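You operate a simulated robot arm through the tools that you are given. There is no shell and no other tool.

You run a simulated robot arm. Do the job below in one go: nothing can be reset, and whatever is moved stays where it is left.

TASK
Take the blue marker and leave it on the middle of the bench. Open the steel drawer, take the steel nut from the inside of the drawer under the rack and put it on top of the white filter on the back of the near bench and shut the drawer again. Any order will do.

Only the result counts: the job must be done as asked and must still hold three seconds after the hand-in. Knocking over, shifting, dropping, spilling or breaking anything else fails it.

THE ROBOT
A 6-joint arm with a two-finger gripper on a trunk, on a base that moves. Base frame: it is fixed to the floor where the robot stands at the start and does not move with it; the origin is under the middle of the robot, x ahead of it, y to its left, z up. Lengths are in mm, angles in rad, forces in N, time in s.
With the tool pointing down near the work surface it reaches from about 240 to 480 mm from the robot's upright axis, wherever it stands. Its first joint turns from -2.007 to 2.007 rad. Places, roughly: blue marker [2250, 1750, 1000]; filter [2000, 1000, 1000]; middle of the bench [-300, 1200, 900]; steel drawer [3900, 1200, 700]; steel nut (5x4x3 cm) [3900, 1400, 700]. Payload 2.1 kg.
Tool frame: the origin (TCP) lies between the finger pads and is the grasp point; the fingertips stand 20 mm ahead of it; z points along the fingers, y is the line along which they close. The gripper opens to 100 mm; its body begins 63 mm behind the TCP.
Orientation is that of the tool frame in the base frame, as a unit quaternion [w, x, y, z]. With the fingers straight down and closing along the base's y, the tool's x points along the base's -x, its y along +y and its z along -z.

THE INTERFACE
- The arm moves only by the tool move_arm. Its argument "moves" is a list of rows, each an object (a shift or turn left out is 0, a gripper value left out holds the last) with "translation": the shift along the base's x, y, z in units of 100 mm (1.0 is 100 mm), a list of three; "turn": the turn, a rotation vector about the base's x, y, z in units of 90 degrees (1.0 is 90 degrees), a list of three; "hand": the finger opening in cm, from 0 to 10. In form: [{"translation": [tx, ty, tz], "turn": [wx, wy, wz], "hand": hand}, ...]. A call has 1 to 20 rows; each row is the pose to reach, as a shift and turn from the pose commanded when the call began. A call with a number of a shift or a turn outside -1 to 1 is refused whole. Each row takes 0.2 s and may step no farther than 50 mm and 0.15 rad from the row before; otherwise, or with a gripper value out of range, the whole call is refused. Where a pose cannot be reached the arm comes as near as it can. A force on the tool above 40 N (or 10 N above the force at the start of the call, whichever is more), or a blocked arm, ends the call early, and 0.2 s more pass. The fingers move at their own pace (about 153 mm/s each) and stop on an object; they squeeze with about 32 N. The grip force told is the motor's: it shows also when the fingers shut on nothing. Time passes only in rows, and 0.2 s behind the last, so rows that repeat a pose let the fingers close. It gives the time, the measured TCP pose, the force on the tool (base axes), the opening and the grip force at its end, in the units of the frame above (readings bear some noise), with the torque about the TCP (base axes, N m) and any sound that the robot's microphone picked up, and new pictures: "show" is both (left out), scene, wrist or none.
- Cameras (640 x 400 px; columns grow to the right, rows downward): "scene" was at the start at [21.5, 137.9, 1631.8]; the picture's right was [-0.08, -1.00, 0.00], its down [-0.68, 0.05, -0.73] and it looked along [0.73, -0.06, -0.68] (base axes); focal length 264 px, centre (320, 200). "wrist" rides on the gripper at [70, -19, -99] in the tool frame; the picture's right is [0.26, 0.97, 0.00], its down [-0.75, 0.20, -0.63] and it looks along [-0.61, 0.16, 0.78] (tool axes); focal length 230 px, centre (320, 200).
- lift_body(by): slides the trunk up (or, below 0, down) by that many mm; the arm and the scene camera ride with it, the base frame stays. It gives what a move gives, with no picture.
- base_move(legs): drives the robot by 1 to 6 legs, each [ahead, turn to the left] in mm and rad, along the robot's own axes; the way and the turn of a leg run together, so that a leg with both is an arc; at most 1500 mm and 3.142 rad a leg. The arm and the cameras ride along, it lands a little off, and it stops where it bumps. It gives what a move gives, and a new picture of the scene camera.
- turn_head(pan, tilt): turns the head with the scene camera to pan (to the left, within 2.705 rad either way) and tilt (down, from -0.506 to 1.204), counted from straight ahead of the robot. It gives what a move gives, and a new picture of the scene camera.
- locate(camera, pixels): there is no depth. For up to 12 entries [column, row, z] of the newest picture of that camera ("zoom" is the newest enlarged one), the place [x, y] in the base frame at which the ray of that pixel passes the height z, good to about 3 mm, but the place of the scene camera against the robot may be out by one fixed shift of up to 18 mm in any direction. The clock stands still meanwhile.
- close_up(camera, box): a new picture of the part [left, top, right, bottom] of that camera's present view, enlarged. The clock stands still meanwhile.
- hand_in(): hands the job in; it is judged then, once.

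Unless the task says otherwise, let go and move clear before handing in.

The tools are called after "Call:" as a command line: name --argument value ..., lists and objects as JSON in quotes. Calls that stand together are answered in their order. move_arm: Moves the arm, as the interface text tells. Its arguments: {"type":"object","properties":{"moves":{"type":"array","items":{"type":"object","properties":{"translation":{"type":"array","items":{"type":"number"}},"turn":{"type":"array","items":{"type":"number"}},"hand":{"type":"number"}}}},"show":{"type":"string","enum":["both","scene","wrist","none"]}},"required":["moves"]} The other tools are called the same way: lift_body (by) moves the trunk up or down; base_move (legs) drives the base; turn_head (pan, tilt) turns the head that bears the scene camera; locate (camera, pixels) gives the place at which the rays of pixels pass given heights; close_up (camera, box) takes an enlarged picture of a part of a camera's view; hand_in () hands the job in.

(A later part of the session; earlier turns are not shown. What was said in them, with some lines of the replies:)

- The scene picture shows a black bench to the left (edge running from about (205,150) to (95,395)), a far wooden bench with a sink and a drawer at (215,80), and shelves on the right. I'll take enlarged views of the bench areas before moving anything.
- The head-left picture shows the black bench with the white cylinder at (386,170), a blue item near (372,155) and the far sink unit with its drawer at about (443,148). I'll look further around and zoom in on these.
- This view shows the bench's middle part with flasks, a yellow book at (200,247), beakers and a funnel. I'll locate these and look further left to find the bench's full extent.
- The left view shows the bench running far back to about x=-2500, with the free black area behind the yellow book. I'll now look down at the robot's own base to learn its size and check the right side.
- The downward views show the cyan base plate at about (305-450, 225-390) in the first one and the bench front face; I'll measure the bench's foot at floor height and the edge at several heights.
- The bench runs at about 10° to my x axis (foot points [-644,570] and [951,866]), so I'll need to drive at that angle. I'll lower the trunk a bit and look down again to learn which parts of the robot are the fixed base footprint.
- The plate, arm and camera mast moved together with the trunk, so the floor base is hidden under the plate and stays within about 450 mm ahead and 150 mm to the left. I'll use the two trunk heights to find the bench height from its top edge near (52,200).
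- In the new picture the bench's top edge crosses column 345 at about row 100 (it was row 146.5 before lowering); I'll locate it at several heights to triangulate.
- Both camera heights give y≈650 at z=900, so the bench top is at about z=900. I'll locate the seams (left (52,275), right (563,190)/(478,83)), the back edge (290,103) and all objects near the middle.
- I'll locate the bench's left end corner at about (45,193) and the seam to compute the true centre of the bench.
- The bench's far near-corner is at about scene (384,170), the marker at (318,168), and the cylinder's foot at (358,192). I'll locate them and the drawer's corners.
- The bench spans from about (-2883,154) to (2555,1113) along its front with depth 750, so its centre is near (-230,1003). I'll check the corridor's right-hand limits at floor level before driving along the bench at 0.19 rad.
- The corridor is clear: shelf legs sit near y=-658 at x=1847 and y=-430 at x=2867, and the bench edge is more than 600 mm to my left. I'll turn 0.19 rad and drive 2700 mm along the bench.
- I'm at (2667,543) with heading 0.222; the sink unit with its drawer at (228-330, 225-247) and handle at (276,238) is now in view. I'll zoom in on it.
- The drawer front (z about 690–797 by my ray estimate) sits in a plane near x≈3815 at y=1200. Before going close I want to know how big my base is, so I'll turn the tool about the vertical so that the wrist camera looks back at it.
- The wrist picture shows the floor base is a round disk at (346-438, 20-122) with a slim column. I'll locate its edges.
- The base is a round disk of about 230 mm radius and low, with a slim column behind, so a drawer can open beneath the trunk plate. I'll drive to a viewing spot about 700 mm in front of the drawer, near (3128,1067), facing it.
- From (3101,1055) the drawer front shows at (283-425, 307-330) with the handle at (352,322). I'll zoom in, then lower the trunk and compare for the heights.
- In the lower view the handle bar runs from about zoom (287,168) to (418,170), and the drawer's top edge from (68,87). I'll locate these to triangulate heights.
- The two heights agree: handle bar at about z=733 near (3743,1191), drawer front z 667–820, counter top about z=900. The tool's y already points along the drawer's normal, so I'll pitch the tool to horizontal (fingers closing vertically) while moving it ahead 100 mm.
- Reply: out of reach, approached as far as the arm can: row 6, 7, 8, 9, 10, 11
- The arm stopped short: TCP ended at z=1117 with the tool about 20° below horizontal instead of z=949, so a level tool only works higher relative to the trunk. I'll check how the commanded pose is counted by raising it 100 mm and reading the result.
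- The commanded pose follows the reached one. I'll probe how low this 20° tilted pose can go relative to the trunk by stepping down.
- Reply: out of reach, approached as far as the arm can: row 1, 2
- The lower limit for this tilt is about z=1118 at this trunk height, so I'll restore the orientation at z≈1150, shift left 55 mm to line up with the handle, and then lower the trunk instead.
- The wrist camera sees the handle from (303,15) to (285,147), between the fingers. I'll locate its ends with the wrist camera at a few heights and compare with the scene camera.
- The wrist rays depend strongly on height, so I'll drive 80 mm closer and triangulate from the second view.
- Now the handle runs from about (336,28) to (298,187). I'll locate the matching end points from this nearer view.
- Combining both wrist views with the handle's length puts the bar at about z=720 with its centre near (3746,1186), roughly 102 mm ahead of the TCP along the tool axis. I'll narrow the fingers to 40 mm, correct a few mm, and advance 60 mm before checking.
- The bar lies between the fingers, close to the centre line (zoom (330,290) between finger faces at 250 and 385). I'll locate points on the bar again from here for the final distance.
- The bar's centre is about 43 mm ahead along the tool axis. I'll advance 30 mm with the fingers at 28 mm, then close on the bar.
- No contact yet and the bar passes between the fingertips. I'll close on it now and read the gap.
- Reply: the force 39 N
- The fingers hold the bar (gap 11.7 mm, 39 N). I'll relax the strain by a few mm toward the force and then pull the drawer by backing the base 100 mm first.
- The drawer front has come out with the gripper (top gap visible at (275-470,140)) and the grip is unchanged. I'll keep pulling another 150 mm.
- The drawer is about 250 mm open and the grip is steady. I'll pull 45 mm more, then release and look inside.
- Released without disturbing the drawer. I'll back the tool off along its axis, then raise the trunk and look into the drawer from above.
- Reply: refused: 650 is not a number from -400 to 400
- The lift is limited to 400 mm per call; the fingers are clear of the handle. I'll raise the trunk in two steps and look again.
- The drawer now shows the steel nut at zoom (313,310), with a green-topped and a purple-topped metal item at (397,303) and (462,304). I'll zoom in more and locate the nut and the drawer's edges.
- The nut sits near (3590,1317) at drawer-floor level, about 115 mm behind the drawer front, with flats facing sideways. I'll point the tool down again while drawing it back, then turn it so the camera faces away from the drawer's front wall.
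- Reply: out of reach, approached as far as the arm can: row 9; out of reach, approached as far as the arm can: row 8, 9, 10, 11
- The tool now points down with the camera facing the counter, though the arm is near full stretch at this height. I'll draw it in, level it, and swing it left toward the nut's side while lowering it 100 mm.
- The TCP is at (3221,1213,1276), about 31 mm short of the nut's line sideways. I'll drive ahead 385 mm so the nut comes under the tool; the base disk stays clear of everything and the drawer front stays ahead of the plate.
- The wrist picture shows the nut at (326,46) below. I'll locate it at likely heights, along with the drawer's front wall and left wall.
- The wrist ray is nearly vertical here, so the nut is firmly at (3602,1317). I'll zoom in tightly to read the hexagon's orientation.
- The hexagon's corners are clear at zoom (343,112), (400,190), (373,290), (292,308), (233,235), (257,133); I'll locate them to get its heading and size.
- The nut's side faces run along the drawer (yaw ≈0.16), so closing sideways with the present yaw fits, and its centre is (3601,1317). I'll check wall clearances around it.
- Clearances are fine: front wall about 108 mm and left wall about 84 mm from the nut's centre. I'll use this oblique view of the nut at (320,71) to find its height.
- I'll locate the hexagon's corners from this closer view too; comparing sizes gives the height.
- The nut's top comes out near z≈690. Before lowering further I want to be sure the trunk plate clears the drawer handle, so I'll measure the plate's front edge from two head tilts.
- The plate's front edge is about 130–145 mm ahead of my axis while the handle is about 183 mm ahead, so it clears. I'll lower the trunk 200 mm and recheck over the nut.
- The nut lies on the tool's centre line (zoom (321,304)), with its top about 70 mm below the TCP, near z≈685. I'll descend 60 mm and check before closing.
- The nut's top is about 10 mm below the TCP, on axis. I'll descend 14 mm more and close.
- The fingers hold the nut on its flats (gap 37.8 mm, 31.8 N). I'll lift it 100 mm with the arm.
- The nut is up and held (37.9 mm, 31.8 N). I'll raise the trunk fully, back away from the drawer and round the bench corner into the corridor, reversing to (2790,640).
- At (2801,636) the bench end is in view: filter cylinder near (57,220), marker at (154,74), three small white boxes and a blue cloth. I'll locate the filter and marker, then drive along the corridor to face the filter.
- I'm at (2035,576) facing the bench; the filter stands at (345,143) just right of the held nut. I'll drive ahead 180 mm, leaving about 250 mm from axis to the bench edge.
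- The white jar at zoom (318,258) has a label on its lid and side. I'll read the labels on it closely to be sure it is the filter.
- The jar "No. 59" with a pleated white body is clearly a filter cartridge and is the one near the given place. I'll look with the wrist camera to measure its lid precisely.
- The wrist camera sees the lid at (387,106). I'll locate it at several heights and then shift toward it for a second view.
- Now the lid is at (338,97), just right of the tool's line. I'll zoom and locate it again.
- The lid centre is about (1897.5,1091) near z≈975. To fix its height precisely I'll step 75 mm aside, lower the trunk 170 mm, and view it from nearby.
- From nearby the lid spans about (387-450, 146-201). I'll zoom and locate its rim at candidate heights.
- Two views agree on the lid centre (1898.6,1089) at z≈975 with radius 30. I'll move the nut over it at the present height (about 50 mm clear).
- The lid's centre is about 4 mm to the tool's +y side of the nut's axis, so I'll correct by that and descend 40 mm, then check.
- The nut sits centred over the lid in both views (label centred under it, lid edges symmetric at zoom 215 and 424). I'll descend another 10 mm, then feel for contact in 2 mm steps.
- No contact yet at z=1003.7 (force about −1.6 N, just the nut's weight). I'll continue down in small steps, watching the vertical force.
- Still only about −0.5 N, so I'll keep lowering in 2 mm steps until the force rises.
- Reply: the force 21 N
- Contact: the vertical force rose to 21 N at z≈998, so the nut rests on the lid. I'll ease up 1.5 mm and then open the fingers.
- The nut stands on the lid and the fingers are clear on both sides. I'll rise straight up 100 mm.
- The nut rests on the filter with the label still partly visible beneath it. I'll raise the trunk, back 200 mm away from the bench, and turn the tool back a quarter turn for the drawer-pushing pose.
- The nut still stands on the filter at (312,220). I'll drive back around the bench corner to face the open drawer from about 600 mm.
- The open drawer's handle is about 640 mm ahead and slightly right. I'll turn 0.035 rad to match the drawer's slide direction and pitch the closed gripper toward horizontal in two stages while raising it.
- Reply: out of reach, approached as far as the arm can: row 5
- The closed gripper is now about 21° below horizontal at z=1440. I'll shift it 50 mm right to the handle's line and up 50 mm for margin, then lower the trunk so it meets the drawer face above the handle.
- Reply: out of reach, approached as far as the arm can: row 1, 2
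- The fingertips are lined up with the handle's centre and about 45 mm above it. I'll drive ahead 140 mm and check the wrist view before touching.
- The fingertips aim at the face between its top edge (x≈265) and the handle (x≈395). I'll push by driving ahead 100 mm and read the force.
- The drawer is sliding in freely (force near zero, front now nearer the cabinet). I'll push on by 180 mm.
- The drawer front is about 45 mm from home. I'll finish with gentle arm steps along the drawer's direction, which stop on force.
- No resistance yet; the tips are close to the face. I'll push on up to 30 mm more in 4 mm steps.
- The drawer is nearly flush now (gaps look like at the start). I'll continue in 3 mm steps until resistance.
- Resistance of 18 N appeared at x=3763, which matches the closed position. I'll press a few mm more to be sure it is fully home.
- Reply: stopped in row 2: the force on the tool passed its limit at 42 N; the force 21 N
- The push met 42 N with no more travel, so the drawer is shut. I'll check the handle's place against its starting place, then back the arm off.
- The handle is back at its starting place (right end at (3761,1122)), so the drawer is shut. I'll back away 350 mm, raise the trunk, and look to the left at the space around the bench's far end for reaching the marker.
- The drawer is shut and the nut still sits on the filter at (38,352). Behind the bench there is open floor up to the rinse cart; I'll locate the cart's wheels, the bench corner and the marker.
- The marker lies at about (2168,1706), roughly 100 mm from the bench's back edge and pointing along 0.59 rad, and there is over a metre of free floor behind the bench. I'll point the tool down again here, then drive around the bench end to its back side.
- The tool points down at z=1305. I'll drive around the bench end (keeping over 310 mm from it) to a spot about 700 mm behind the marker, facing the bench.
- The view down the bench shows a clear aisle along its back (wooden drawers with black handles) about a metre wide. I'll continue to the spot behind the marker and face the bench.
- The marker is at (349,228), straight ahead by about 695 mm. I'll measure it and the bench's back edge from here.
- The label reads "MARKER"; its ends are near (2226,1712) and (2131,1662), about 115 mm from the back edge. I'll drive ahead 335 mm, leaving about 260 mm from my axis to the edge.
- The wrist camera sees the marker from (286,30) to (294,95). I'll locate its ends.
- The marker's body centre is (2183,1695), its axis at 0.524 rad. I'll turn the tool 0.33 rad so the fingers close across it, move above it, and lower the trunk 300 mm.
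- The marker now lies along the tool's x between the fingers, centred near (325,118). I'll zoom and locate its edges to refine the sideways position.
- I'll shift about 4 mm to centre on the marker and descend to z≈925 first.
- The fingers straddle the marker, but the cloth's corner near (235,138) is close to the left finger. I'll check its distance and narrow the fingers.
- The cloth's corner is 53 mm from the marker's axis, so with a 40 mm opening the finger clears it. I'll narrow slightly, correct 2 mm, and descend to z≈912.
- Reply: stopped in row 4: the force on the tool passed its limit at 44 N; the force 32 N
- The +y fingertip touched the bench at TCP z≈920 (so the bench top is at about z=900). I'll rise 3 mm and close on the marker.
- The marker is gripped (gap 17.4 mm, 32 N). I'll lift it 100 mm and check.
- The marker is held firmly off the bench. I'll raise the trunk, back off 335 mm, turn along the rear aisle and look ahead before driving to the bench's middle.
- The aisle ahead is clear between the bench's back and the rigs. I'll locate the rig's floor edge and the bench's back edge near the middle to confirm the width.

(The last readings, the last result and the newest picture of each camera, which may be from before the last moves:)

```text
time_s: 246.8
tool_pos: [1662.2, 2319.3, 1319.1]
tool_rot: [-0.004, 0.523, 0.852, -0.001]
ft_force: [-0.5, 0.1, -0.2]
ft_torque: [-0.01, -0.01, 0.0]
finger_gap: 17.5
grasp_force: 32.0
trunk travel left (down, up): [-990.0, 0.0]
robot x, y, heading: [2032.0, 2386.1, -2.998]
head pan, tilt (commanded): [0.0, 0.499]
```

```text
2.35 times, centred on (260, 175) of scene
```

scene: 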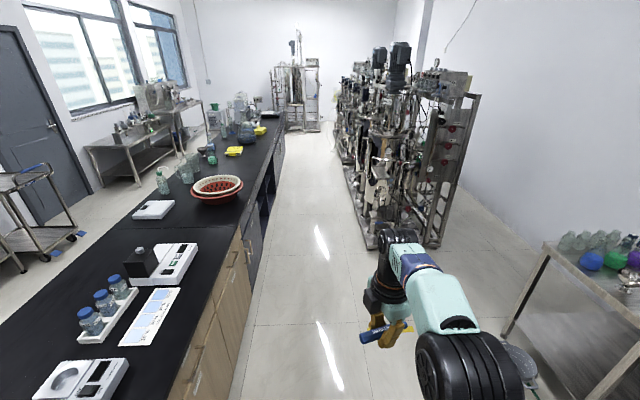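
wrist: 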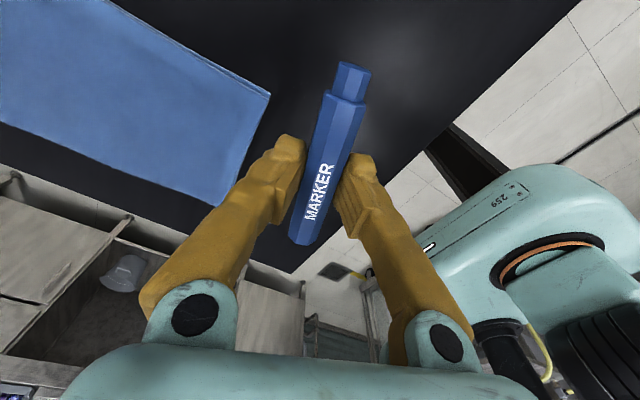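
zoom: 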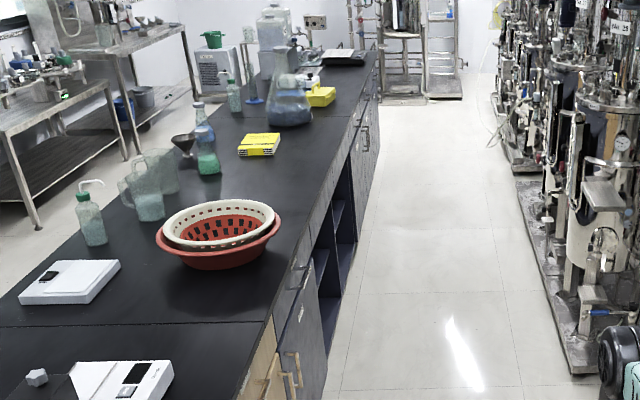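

The aisle is about 1090 mm wide at the middle (rig edge at (-298,2456), bench edge near (-300,1358)). I'll drive along it converging to 450 mm from the bench edge, stopping once on the way.

Call:
base_move --legs '[[0, 0.093], [1250, 0]]'

```text
time_s: 253.7
tool_pos: [440.7, 2004.2, 1319.3]
tool_rot: [-0.004, 0.491, 0.871, -0.002]
ft_force: [0.2, -0.8, -1.3]
ft_torque: [0.03, 0.01, -0.01]
finger_gap: 17.3
grasp_force: 31.8
trunk travel left (down, up): [-990.0, 0.0]
robot x, y, heading: [809.4, 2095.2, -2.924]
head pan, tilt (commanded): [0.0, 0.499]
```

scene: 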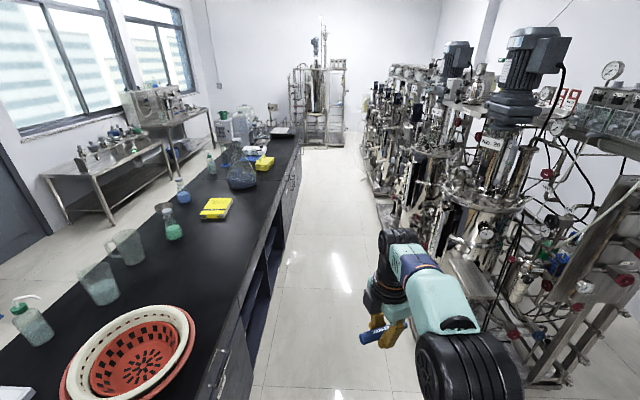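

The aisle stays clear. I'll drive the remaining 1245 mm to the middle and turn to face the bench.

Call:
base_move --legs '[[0, 0.024], [1245, 0], [0, 1.512]]'

Call:
turn_head --pan 0.0 --tilt 0.8

```text
time_s: 263.9
tool_pos: [-281.2, 1436.9, 1320.4]
tool_rot: [-0.002, -0.263, 0.965, -0.005]
ft_force: [0.5, -0.4, -0.7]
ft_torque: [-0.01, 0.0, 0.0]
finger_gap: 17.7
grasp_force: 31.6
trunk travel left (down, up): [-990.0, 0.0]
robot x, y, heading: [-375.1, 1802.6, -1.368]
head pan, tilt (commanded): [0.0, 0.499]
```

scene: 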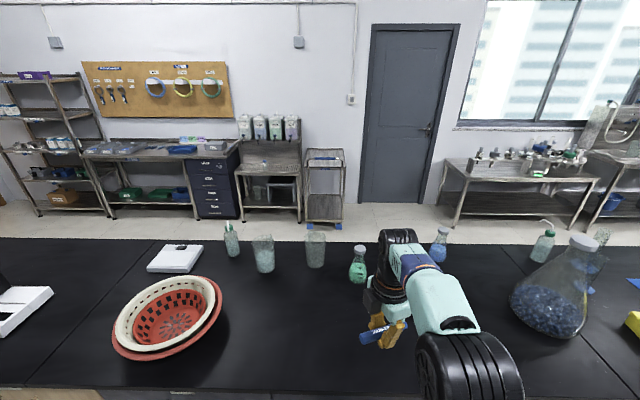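

```text
time_s: 264.7
tool_pos: [-281.0, 1437.8, 1320.6]
tool_rot: [-0.002, -0.263, 0.965, -0.004]
ft_force: [-0.2, 0.2, -1.0]
ft_torque: [0.03, 0.0, 0.03]
finger_gap: 17.3
grasp_force: 32.2
trunk travel left (down, up): [-990.0, 0.0]
robot x, y, heading: [-371.9, 1805.4, -1.366]
head pan, tilt (commanded): [0.0, 0.799]
```

scene: 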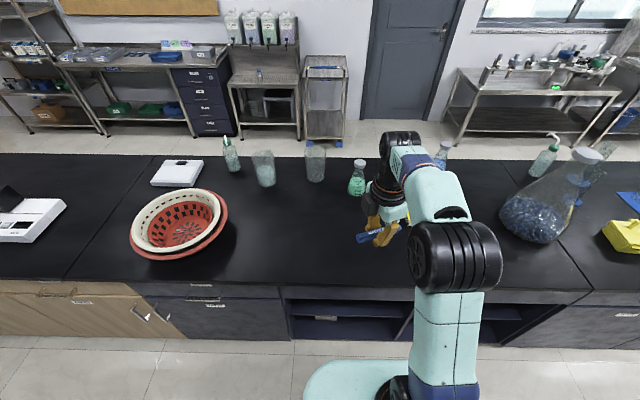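

I'm at (-373,1804) facing the bench's back at its middle. I'll locate the edge, both seams and the surrounding items to choose the exact spot.

Call:
locate --camera "scene" --pixels '[[65, 280, 900], [590, 291, 900], [330, 286, 900], [330, 157, 900], [356, 193, 900], [410, 215, 900], [315, 180, 900], [180, 245, 900], [540, 238, 900], [265, 185, 900]]'

Call:
close_up --camera "scene" --box '[220, 140, 540, 340]'

```text
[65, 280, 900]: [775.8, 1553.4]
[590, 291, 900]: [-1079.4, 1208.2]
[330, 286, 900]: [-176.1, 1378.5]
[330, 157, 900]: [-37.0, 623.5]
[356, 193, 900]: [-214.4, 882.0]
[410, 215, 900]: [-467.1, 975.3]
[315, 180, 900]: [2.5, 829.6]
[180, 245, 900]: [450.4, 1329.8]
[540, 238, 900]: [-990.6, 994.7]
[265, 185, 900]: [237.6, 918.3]
```

```text
2.00 times, centred on (380, 240) of scene
```

zoom: 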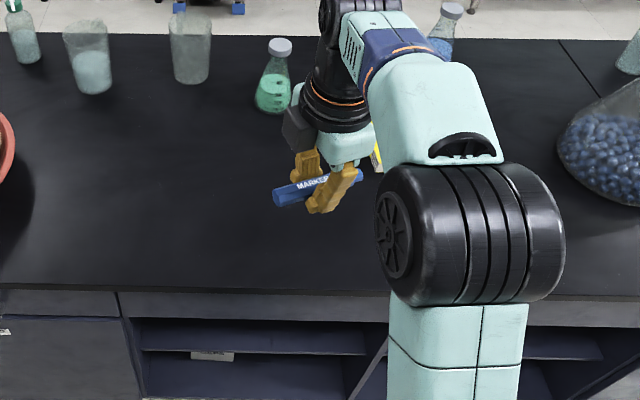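

The spot around (-262,1128) on the bench's centre part is free (flask at (-214,882), book near (-467,975), basket at (450,1330)). I'll drive ahead 200 mm toward the edge.

Call:
base_move --legs '[[200, 0]]'

Call:
lift_body --by -300

Call:
move_arm --moves '[{"translation": [-0.05, -0.25, 0]}, {"translation": [-0.1, -0.5, 0]}, {"translation": [-0.1, -0.5, 0]}]' --show "both"

```text
time_s: 266.3
tool_pos: [-238.0, 1250.3, 1321.4]
tool_rot: [-0.001, -0.268, 0.963, -0.006]
ft_force: [-0.4, 0.3, -0.2]
ft_torque: [-0.04, -0.03, 0.04]
finger_gap: 17.4
grasp_force: 32.1
trunk travel left (down, up): [-990.0, 0.0]
robot x, y, heading: [-327.8, 1611.0, -1.351]
head pan, tilt (commanded): [0.0, 0.799]
```

scene: 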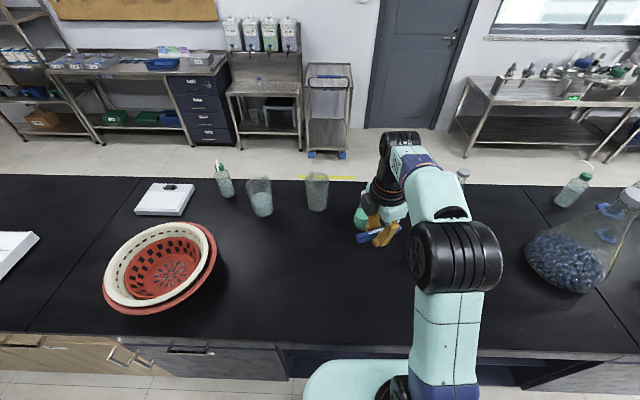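

```text
time_s: 269.3
tool_pos: [-235.9, 1245.7, 1020.4]
tool_rot: [-0.002, -0.268, 0.963, -0.004]
ft_force: [-0.1, 0.0, -0.7]
ft_torque: [0.02, -0.01, -0.01]
finger_gap: 17.5
grasp_force: 31.6
trunk travel left (down, up): [-690.0, 300.0]
robot x, y, heading: [-327.7, 1610.6, -1.36]
head pan, tilt (commanded): [0.0, 0.799]
```

```text
time_s: 270.1
tool_pos: [-245.1, 1194.3, 1018.7]
tool_rot: [-0.002, -0.267, 0.964, -0.004]
ft_force: [-0.1, -0.3, -0.2]
ft_torque: [-0.01, 0.01, -0.02]
finger_gap: 17.3
grasp_force: 32.3
trunk travel left (down, up): [-690.0, 300.0]
robot x, y, heading: [-328.6, 1614.3, -1.355]
head pan, tilt (commanded): [0.0, 0.799]
```

scene: 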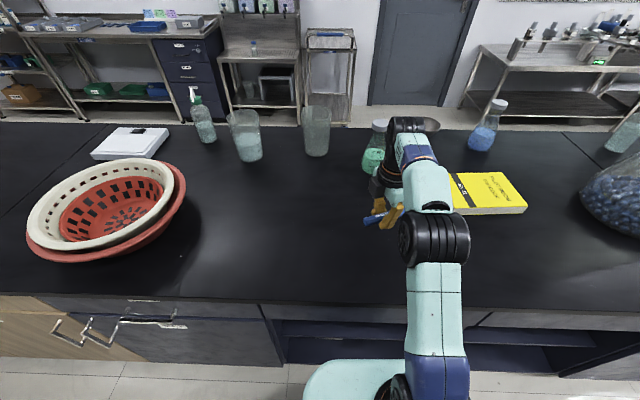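
wrist: 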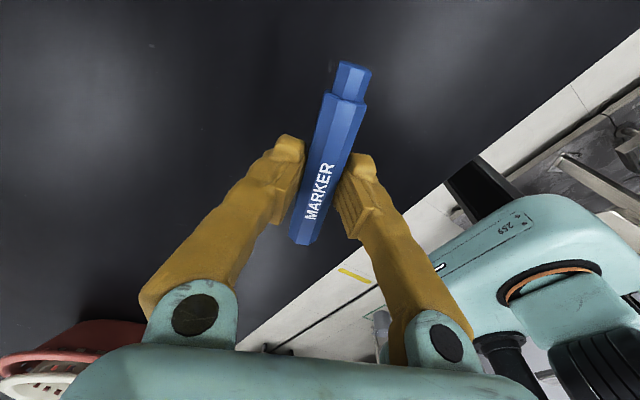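

The marker hangs over free black surface. I'll extend 50 mm further toward the centre line while lowering 60 mm.

Call:
move_arm --moves '[{"translation": [-0.03, -0.16, -0.2]}, {"translation": [-0.06, -0.32, -0.4]}, {"translation": [-0.09, -0.48, -0.6]}, {"translation": [-0.09, -0.48, -0.6]}]' --show "none"

Call:
move_arm --moves '[{"translation": [-0.03, -0.12, 0]}, {"translation": [-0.05, -0.22, 0]}]' --show "both"

```text
time_s: 271.1
tool_pos: [-254.7, 1150.3, 958.5]
tool_rot: [-0.001, -0.268, 0.963, -0.004]
ft_force: [0.9, 0.8, -0.8]
ft_torque: [-0.01, -0.01, -0.01]
finger_gap: 17.4
grasp_force: 32.1
out of reach, approached as far as the arm can: row 3
trunk travel left (down, up): [-690.0, 300.0]
robot x, y, heading: [-328.0, 1610.4, -1.355]
head pan, tilt (commanded): [0.0, 0.799]
```

```text
time_s: 271.7
tool_pos: [-261.8, 1146.2, 953.0]
tool_rot: [-0.001, -0.269, 0.963, -0.005]
ft_force: [-0.5, 0.3, -0.2]
ft_torque: [0.0, 0.03, 0.03]
finger_gap: 17.9
grasp_force: 31.6
out of reach, approached as far as the arm can: row 1, 2
trunk travel left (down, up): [-690.0, 300.0]
robot x, y, heading: [-329.1, 1613.0, -1.353]
head pan, tilt (commanded): [0.0, 0.799]
```

scene: 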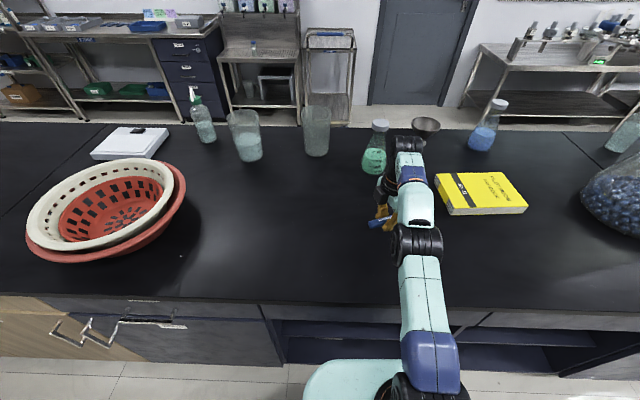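
wrist: 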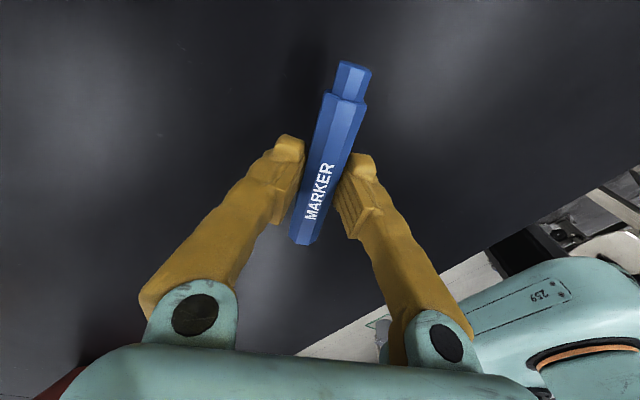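

The arm is nearly straight at a reach of about 472 mm. Reach grows lower down, so I'll raise the trunk 60 mm and lower the arm instead while easing outward 20 mm.

Call:
lift_body --by 60

Call:
move_arm --moves '[{"translation": [0, 0, -0.25]}, {"translation": [0, 0, -0.5]}, {"translation": [-0.01, -0.1, -0.65]}, {"translation": [-0.02, -0.2, -0.7]}]' --show "both"

```text
time_s: 272.7
tool_pos: [-263.2, 1146.5, 1013.5]
tool_rot: [-0.001, -0.268, 0.963, -0.004]
ft_force: [0.5, -0.5, 0.2]
ft_torque: [0.01, 0.02, -0.02]
finger_gap: 17.4
grasp_force: 32.1
trunk travel left (down, up): [-750.0, 240.0]
robot x, y, heading: [-332.6, 1609.3, -1.355]
head pan, tilt (commanded): [0.0, 0.799]
```

```text
time_s: 273.7
tool_pos: [-265.4, 1134.4, 940.9]
tool_rot: [-0.002, -0.268, 0.963, -0.004]
ft_force: [-0.3, -0.9, 0.3]
ft_torque: [0.0, 0.02, -0.04]
finger_gap: 17.3
grasp_force: 32.0
out of reach, approached as far as the arm can: row 4
trunk travel left (down, up): [-750.0, 240.0]
robot x, y, heading: [-330.7, 1609.0, -1.353]
head pan, tilt (commanded): [0.0, 0.799]
```

scene: 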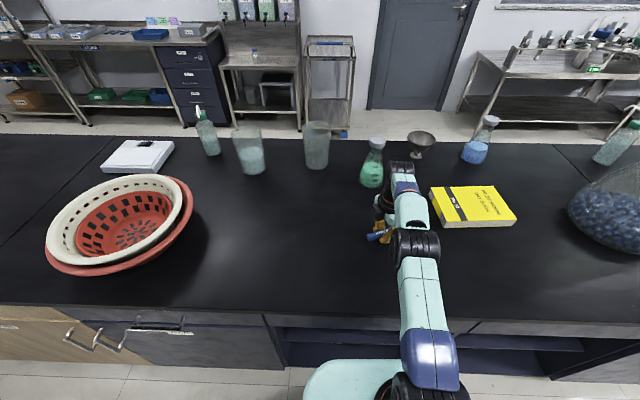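
wrist: 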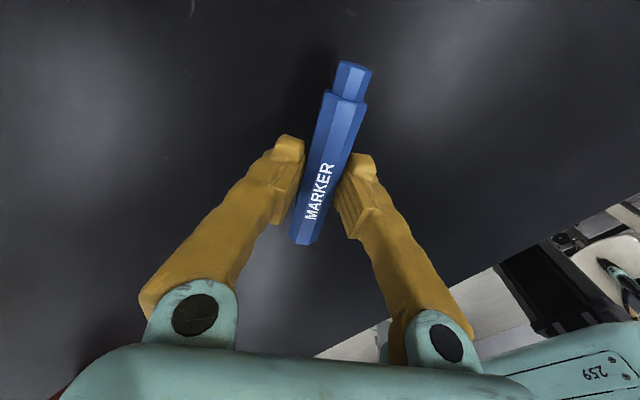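

The TCP is at (-265,1134,941), a reach of 479 mm. I'll lower the last bit with the trunk for a purely vertical motion, watching the force.

Call:
lift_body --by -14

Call:
lift_body --by -4

```text
time_s: 274.3
tool_pos: [-264.8, 1134.5, 928.1]
tool_rot: [-0.001, -0.268, 0.963, -0.004]
ft_force: [-0.3, -0.3, -0.7]
ft_torque: [0.01, -0.02, 0.0]
finger_gap: 17.5
grasp_force: 32.0
trunk travel left (down, up): [-736.0, 254.0]
robot x, y, heading: [-326.2, 1613.7, -1.355]
head pan, tilt (commanded): [0.0, 0.799]
```

```text
time_s: 274.8
tool_pos: [-264.4, 1134.2, 923.6]
tool_rot: [-0.001, -0.267, 0.964, -0.004]
ft_force: [-0.3, -0.3, 0.0]
ft_torque: [0.0, 0.0, -0.01]
finger_gap: 17.4
grasp_force: 32.0
trunk travel left (down, up): [-732.0, 258.0]
robot x, y, heading: [-328.8, 1612.8, -1.353]
head pan, tilt (commanded): [0.0, 0.799]
```

No contact yet at z=923.6. I'll go down 2 mm at a time.

Call:
lift_body --by -2

Call:
lift_body --by -1.5

```text
time_s: 275.3
tool_pos: [-264.4, 1134.0, 920.6]
tool_rot: [-0.002, -0.268, 0.963, -0.004]
ft_force: [-0.4, -0.9, -1.0]
ft_torque: [0.02, -0.01, -0.02]
finger_gap: 17.7
grasp_force: 32.1
trunk travel left (down, up): [-730.0, 260.0]
robot x, y, heading: [-331.3, 1609.9, -1.356]
head pan, tilt (commanded): [0.0, 0.799]
```

```text
time_s: 275.8
tool_pos: [-265.2, 1134.1, 920.2]
tool_rot: [-0.001, -0.268, 0.963, -0.004]
ft_force: [-0.8, 0.2, -0.5]
ft_torque: [0.02, -0.02, 0.0]
finger_gap: 17.4
grasp_force: 31.6
trunk travel left (down, up): [-729.0, 261.0]
robot x, y, heading: [-333.7, 1610.9, -1.353]
head pan, tilt (commanded): [0.0, 0.799]
```

Still free at about z=920. I'll continue in 1–2 mm steps.

Call:
lift_body --by -1

Call:
lift_body --by -1

Call:
close_up --camera "scene" --box '[340, 180, 440, 260]'

```text
time_s: 276.4
tool_pos: [-265.2, 1133.8, 918.5]
tool_rot: [-0.002, -0.268, 0.963, -0.004]
ft_force: [-1.1, 0.0, -0.5]
ft_torque: [0.02, 0.03, 0.0]
finger_gap: 17.3
grasp_force: 32.5
trunk travel left (down, up): [-728.0, 262.0]
robot x, y, heading: [-330.7, 1611.1, -1.353]
head pan, tilt (commanded): [0.0, 0.799]
```

```text
time_s: 276.9
tool_pos: [-265.1, 1134.0, 918.0]
tool_rot: [-0.001, -0.268, 0.964, -0.005]
ft_force: [-0.6, -1.7, 6.3]
ft_torque: [0.05, 0.07, 0.02]
finger_gap: 17.6
grasp_force: 31.6
trunk travel left (down, up): [-727.0, 263.0]
robot x, y, heading: [-329.9, 1606.3, -1.358]
head pan, tilt (commanded): [0.0, 0.799]
```

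```text
5.00 times, centred on (390, 220) of scene
```

zoom: 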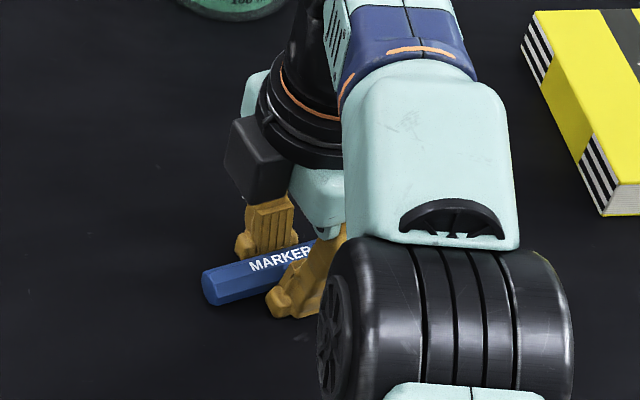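

Light contact (6 N) at z≈918: the marker rests on the bench. I'll open the fingers gently.

Call:
move_arm --moves '[{"translation": [0, 0, 0], "hand": 2.0}, {"translation": [0, 0, 0], "hand": 2.4}, {"translation": [0, 0, 0], "hand": 3.0}, {"translation": [0, 0, 0], "hand": 4.5}, {"translation": [0, 0, 0], "hand": 4.5}]' --show "wrist"

Call:
lift_body --by 60

Call:
move_arm --moves '[{"translation": [0, 0, 0]}]' --show "both"

```text
time_s: 278.1
tool_pos: [-264.2, 1132.9, 918.9]
tool_rot: [-0.002, -0.269, 0.963, -0.008]
ft_force: [6.2, -19.4, 32.9]
ft_torque: [0.27, 0.19, 0.17]
finger_gap: 27.8
grasp_force: 0.0
trunk travel left (down, up): [-727.0, 263.0]
robot x, y, heading: [-332.3, 1613.0, -1.354]
head pan, tilt (commanded): [0.0, 0.799]
```

wrist: 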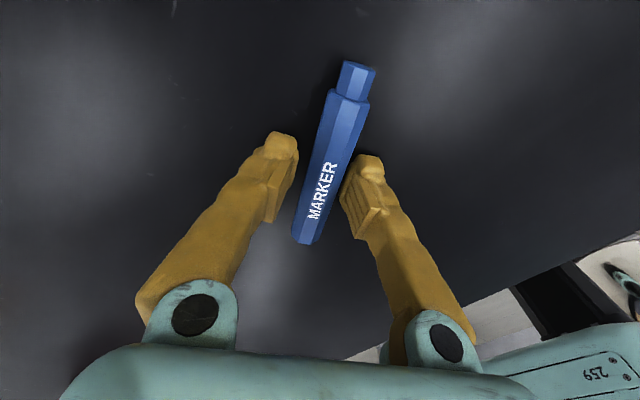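

```text
time_s: 279.1
tool_pos: [-266.3, 1134.2, 977.7]
tool_rot: [-0.003, -0.268, 0.963, -0.004]
ft_force: [-0.4, -0.2, 0.3]
ft_torque: [0.02, 0.01, -0.03]
finger_gap: 45.0
grasp_force: 0.1
trunk travel left (down, up): [-787.0, 203.0]
robot x, y, heading: [-331.5, 1612.5, -1.353]
head pan, tilt (commanded): [0.0, 0.799]
```

```text
time_s: 279.5
tool_pos: [-264.4, 1134.5, 978.4]
tool_rot: [-0.002, -0.267, 0.964, -0.005]
ft_force: [0.3, 0.6, 0.9]
ft_torque: [0.0, -0.02, 0.02]
finger_gap: 45.3
grasp_force: 0.1
trunk travel left (down, up): [-787.0, 203.0]
robot x, y, heading: [-326.6, 1610.2, -1.352]
head pan, tilt (commanded): [0.0, 0.799]
```

scene: 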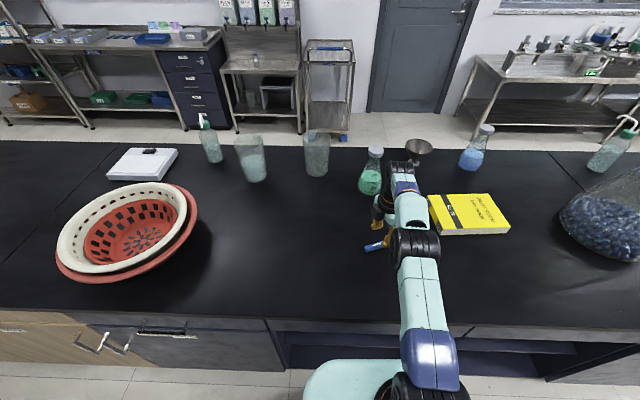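
wrist: 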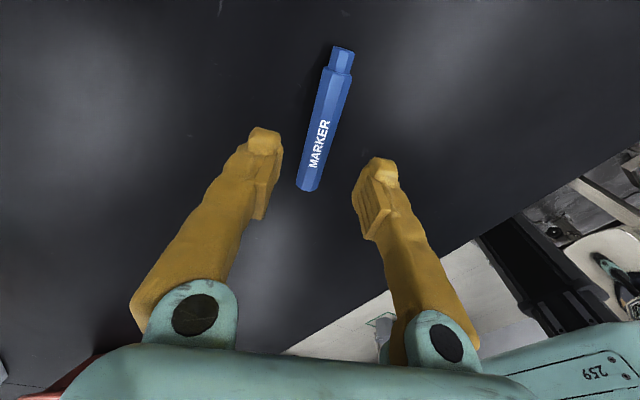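

The marker lies on the bench near (-264,1135), with the fingers clear. Since the given place is about [-300,1200], I'll re-grip it and shift it some 45 mm that way, staying well inside the middle.

Call:
lift_body --by -56

Call:
move_arm --moves '[{"translation": [0, 0, 0], "hand": 3}, {"translation": [0, 0, 0], "hand": 2}, {"translation": [0, 0, 0], "hand": 0.5}, {"translation": [0, 0, 0], "hand": 0.5}]' --show "wrist"

```text
time_s: 280.4
tool_pos: [-264.5, 1133.6, 921.2]
tool_rot: [-0.001, -0.268, 0.963, -0.005]
ft_force: [0.2, -0.1, -0.6]
ft_torque: [-0.01, -0.04, -0.01]
finger_gap: 44.9
grasp_force: 0.0
trunk travel left (down, up): [-730.0, 259.0]
robot x, y, heading: [-325.9, 1615.1, -1.354]
head pan, tilt (commanded): [0.0, 0.799]
```

```text
time_s: 281.4
tool_pos: [-264.4, 1134.2, 921.7]
tool_rot: [-0.002, -0.268, 0.963, -0.004]
ft_force: [0.9, -0.5, -0.1]
ft_torque: [0.02, -0.01, 0.01]
finger_gap: 17.5
grasp_force: 32.2
trunk travel left (down, up): [-730.0, 259.0]
robot x, y, heading: [-328.6, 1609.7, -1.349]
head pan, tilt (commanded): [0.0, 0.799]
```

wrist: 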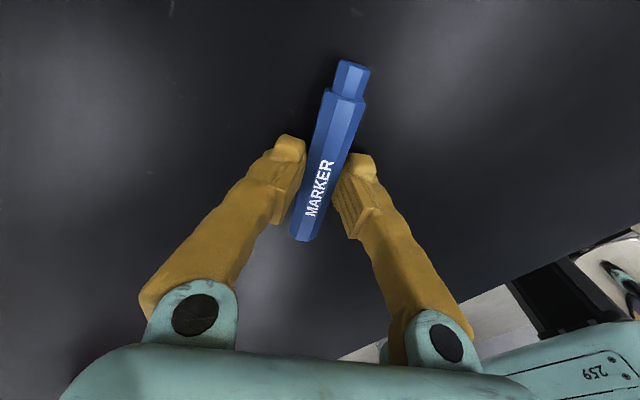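

The marker is gripped again (17.5 mm, 32 N). I'll lift it 30 mm, shift it by (-25,+40) mm, and lower it again.

Call:
lift_body --by 30

Call:
move_arm --moves '[{"translation": [-0.13, 0.2, 0]}, {"translation": [-0.25, 0.4, 0]}, {"translation": [-0.25, 0.4, 0]}]' --show "wrist"

Call:
lift_body --by -28

```text
time_s: 282.2
tool_pos: [-264.1, 1135.2, 951.1]
tool_rot: [-0.001, -0.269, 0.963, -0.004]
ft_force: [0.4, -0.8, -0.2]
ft_torque: [0.04, 0.0, 0.02]
finger_gap: 17.3
grasp_force: 32.2
trunk travel left (down, up): [-761.0, 229.0]
robot x, y, heading: [-328.6, 1609.5, -1.356]
head pan, tilt (commanded): [0.0, 0.799]
```

```text
time_s: 283.0
tool_pos: [-289.4, 1169.3, 952.3]
tool_rot: [-0.002, -0.268, 0.963, -0.005]
ft_force: [0.0, 0.1, -0.5]
ft_torque: [0.03, -0.01, 0.02]
finger_gap: 17.7
grasp_force: 32.0
trunk travel left (down, up): [-761.0, 229.0]
robot x, y, heading: [-328.3, 1608.7, -1.358]
head pan, tilt (commanded): [0.0, 0.799]
```

wrist: 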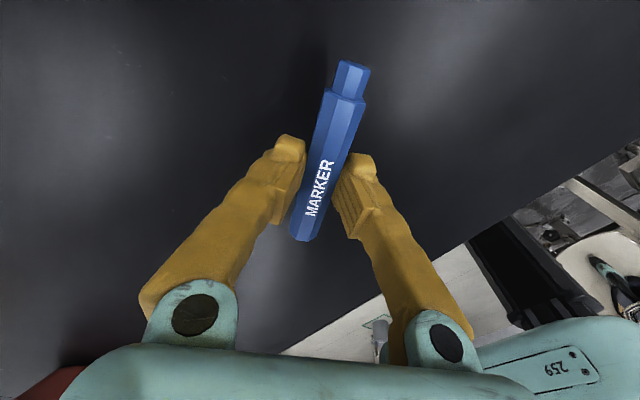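

```text
time_s: 283.7
tool_pos: [-288.7, 1170.7, 924.3]
tool_rot: [-0.002, -0.268, 0.963, -0.005]
ft_force: [-0.6, 0.1, -0.6]
ft_torque: [0.01, 0.0, 0.0]
finger_gap: 17.3
grasp_force: 32.0
trunk travel left (down, up): [-732.0, 257.0]
robot x, y, heading: [-332.0, 1612.1, -1.355]
head pan, tilt (commanded): [0.0, 0.799]
```

At z=924.3, no contact yet; the marker should touch near 921. I'll lower in 1–2 mm steps.

Call:
lift_body --by -2

Call:
lift_body --by -1

Call:
lift_body --by -1

```text
time_s: 284.2
tool_pos: [-287.7, 1170.1, 922.6]
tool_rot: [-0.001, -0.269, 0.963, -0.004]
ft_force: [0.0, 0.6, -0.2]
ft_torque: [-0.01, 0.03, -0.01]
finger_gap: 17.5
grasp_force: 32.2
trunk travel left (down, up): [-730.0, 259.0]
robot x, y, heading: [-329.4, 1610.8, -1.355]
head pan, tilt (commanded): [0.0, 0.799]
```

```text
time_s: 284.7
tool_pos: [-288.8, 1169.7, 921.3]
tool_rot: [-0.002, -0.268, 0.963, -0.004]
ft_force: [-0.4, -0.1, 0.7]
ft_torque: [-0.01, 0.0, -0.01]
finger_gap: 17.2
grasp_force: 31.6
trunk travel left (down, up): [-730.0, 260.0]
robot x, y, heading: [-327.3, 1612.0, -1.357]
head pan, tilt (commanded): [0.0, 0.799]
```

```text
time_s: 285.2
tool_pos: [-289.1, 1170.5, 921.6]
tool_rot: [-0.002, -0.268, 0.963, -0.006]
ft_force: [0.4, -1.5, 9.8]
ft_torque: [0.0, -0.08, -0.03]
finger_gap: 17.2
grasp_force: 31.8
trunk travel left (down, up): [-728.0, 261.0]
robot x, y, heading: [-326.0, 1613.6, -1.355]
head pan, tilt (commanded): [0.0, 0.799]
```

Contact of about 10 N: the marker is down. I'll ease up 1 mm with the arm and open the fingers, then rise.

Call:
move_arm --moves '[{"translation": [0, 0, 0.005]}, {"translation": [0, 0, 0.01], "hand": 2.0}, {"translation": [0, 0, 0.015], "hand": 2.5}, {"translation": [0, 0, 0.02], "hand": 3.2}, {"translation": [0, 0, 0.02], "hand": 4.5}, {"translation": [0, 0, 0.02], "hand": 4.5}]' --show "wrist"

Call:
lift_body --by 120

Call:
move_arm --moves '[{"translation": [0, 0, 0]}]' --show "both"

```text
time_s: 286.6
tool_pos: [-289.5, 1171.9, 922.3]
tool_rot: [-0.002, -0.267, 0.964, -0.004]
ft_force: [-0.4, -0.2, 0.9]
ft_torque: [-0.02, -0.01, 0.01]
finger_gap: 45.2
grasp_force: 0.0
trunk travel left (down, up): [-728.0, 261.0]
robot x, y, heading: [-327.4, 1612.6, -1.356]
head pan, tilt (commanded): [0.0, 0.799]
```

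wrist: 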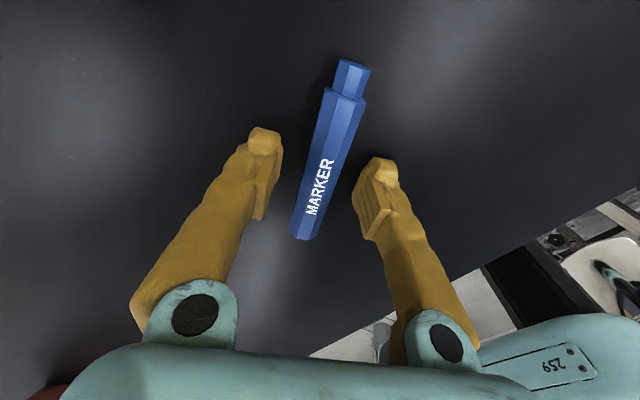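

```text
time_s: 288.1
tool_pos: [-289.0, 1171.5, 1043.0]
tool_rot: [-0.002, -0.268, 0.963, -0.004]
ft_force: [-0.5, 0.1, 0.6]
ft_torque: [0.03, -0.02, -0.03]
finger_gap: 44.9
grasp_force: 0.1
trunk travel left (down, up): [-848.0, 141.0]
robot x, y, heading: [-325.3, 1611.6, -1.355]
head pan, tilt (commanded): [0.0, 0.799]
```

```text
time_s: 288.6
tool_pos: [-290.1, 1171.0, 1042.5]
tool_rot: [-0.001, -0.269, 0.963, -0.006]
ft_force: [1.1, -0.4, 0.7]
ft_torque: [-0.01, 0.01, -0.02]
finger_gap: 45.1
grasp_force: 0.2
trunk travel left (down, up): [-848.0, 141.0]
robot x, y, heading: [-327.8, 1609.1, -1.354]
head pan, tilt (commanded): [0.0, 0.799]
```

scene: 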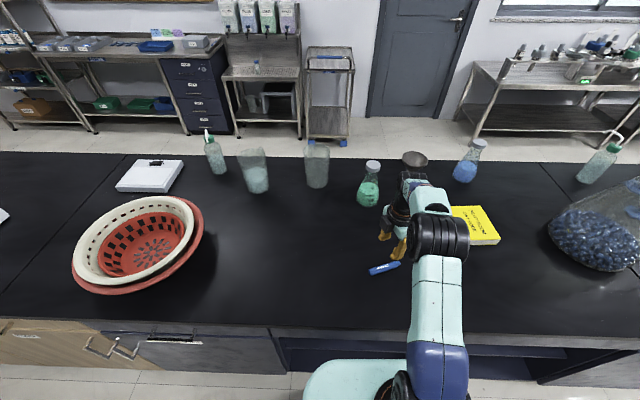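
wrist: 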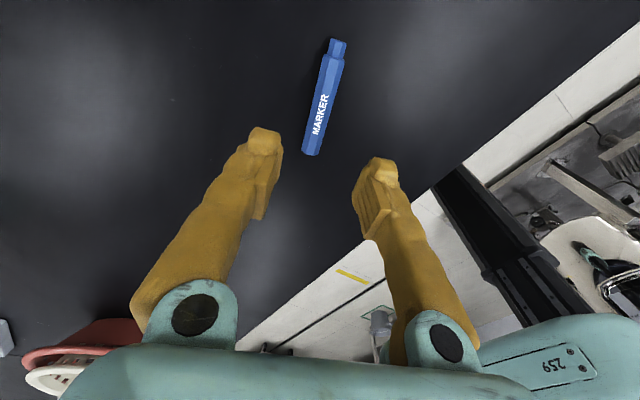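

The marker lies alone on the black surface at (384,268) in the scene view. I'll raise the trunk, back away from the bench and check the nut, drawer and marker once more.

Call:
lift_body --by 141

Call:
base_move --legs '[[-220, 0]]'

Call:
close_up --camera "scene" --box '[280, 150, 500, 290]'

Call:
turn_head --pan 1.35 --tilt 0.35

Call:
close_up --camera "scene" --box '[200, 120, 440, 270]'

```text
time_s: 290.2
tool_pos: [-289.7, 1170.6, 1184.1]
tool_rot: [-0.001, -0.268, 0.963, -0.004]
ft_force: [0.0, -0.6, -0.2]
ft_torque: [0.0, -0.02, 0.0]
finger_gap: 44.8
grasp_force: 0.1
trunk travel left (down, up): [-990.0, 0.0]
robot x, y, heading: [-330.2, 1612.8, -1.36]
head pan, tilt (commanded): [0.0, 0.799]
```

```text
time_s: 291.9
tool_pos: [-334.1, 1385.4, 1181.9]
tool_rot: [-0.001, -0.272, 0.962, -0.002]
ft_force: [-0.1, 0.4, -0.3]
ft_torque: [0.01, 0.02, -0.01]
finger_gap: 45.1
grasp_force: 0.0
trunk travel left (down, up): [-990.0, 0.0]
robot x, y, heading: [-378.2, 1829.4, -1.35]
head pan, tilt (commanded): [0.0, 0.799]
```

scene: 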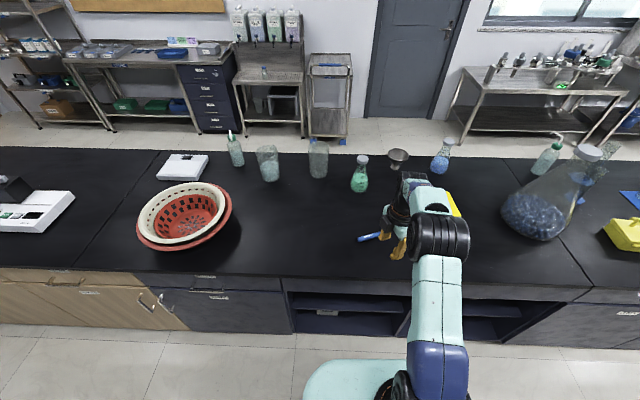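

```text
2.86 times, centred on (390, 220) of scene
```

zoom: 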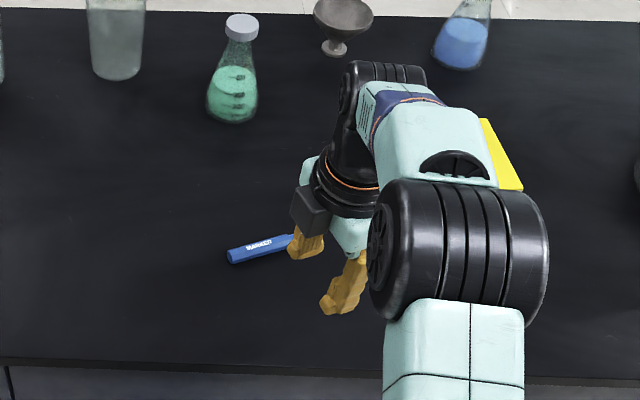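

```text
time_s: 293.4
tool_pos: [-333.5, 1388.9, 1185.2]
tool_rot: [-0.001, -0.271, 0.963, -0.004]
ft_force: [0.0, -0.3, 0.1]
ft_torque: [0.01, -0.01, 0.01]
finger_gap: 45.1
grasp_force: 0.0
trunk travel left (down, up): [-990.0, 0.0]
robot x, y, heading: [-377.2, 1826.0, -1.352]
head pan, tilt (commanded): [1.349, 0.351]
```

scene: 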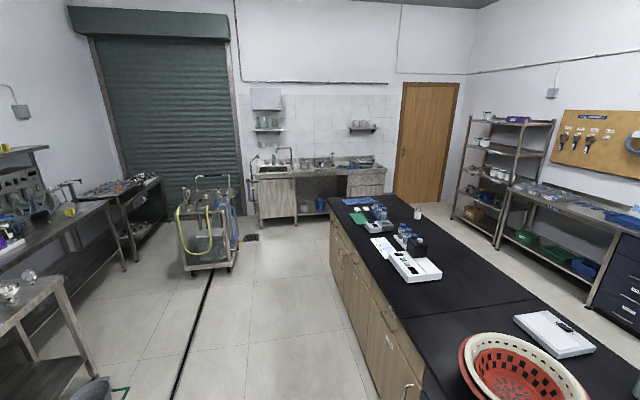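

```text
2.67 times, centred on (320, 195) of scene
```

zoom: 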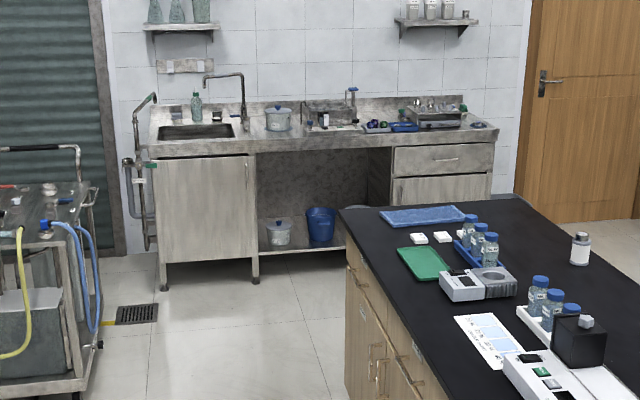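

The final views show the drawer shut (zoom (443,160)), the nut standing on the filter (zoom (580,238)) and the marker lying on the middle of the bench with the gripper open and well clear. Everything is done, so I'll hand in.

Call:
hand_in

```text
The job is handed in.
```

The job is handed in, and the last pictures before the hand-in showed all of it done:

- **Drawer and nut:** I opened the steel drawer, took out the steel nut and set it on the white filter ("No. 59"). I then pushed the drawer shut until it stopped against 42 N. The handle was back within a few mm of where it started.
- **Marker:** it lies flat on the bench at about (-289, 1172), with nothing else near it.
- **Other objects:** I saw nothing else knocked over, shifted or dropped. The fingertips touched the bench top while I was handling the marker.

**Marker position:** this is the one result I'm less sure of. The centre of the bench, as I measured it, is near (-240, 990), which is out of reach with the tool pointing down from either side. I placed the marker close to the rough place you gave, [-300, 1200], so it sits about 190 mm from the measured centre, towards the drawer side of the bench.
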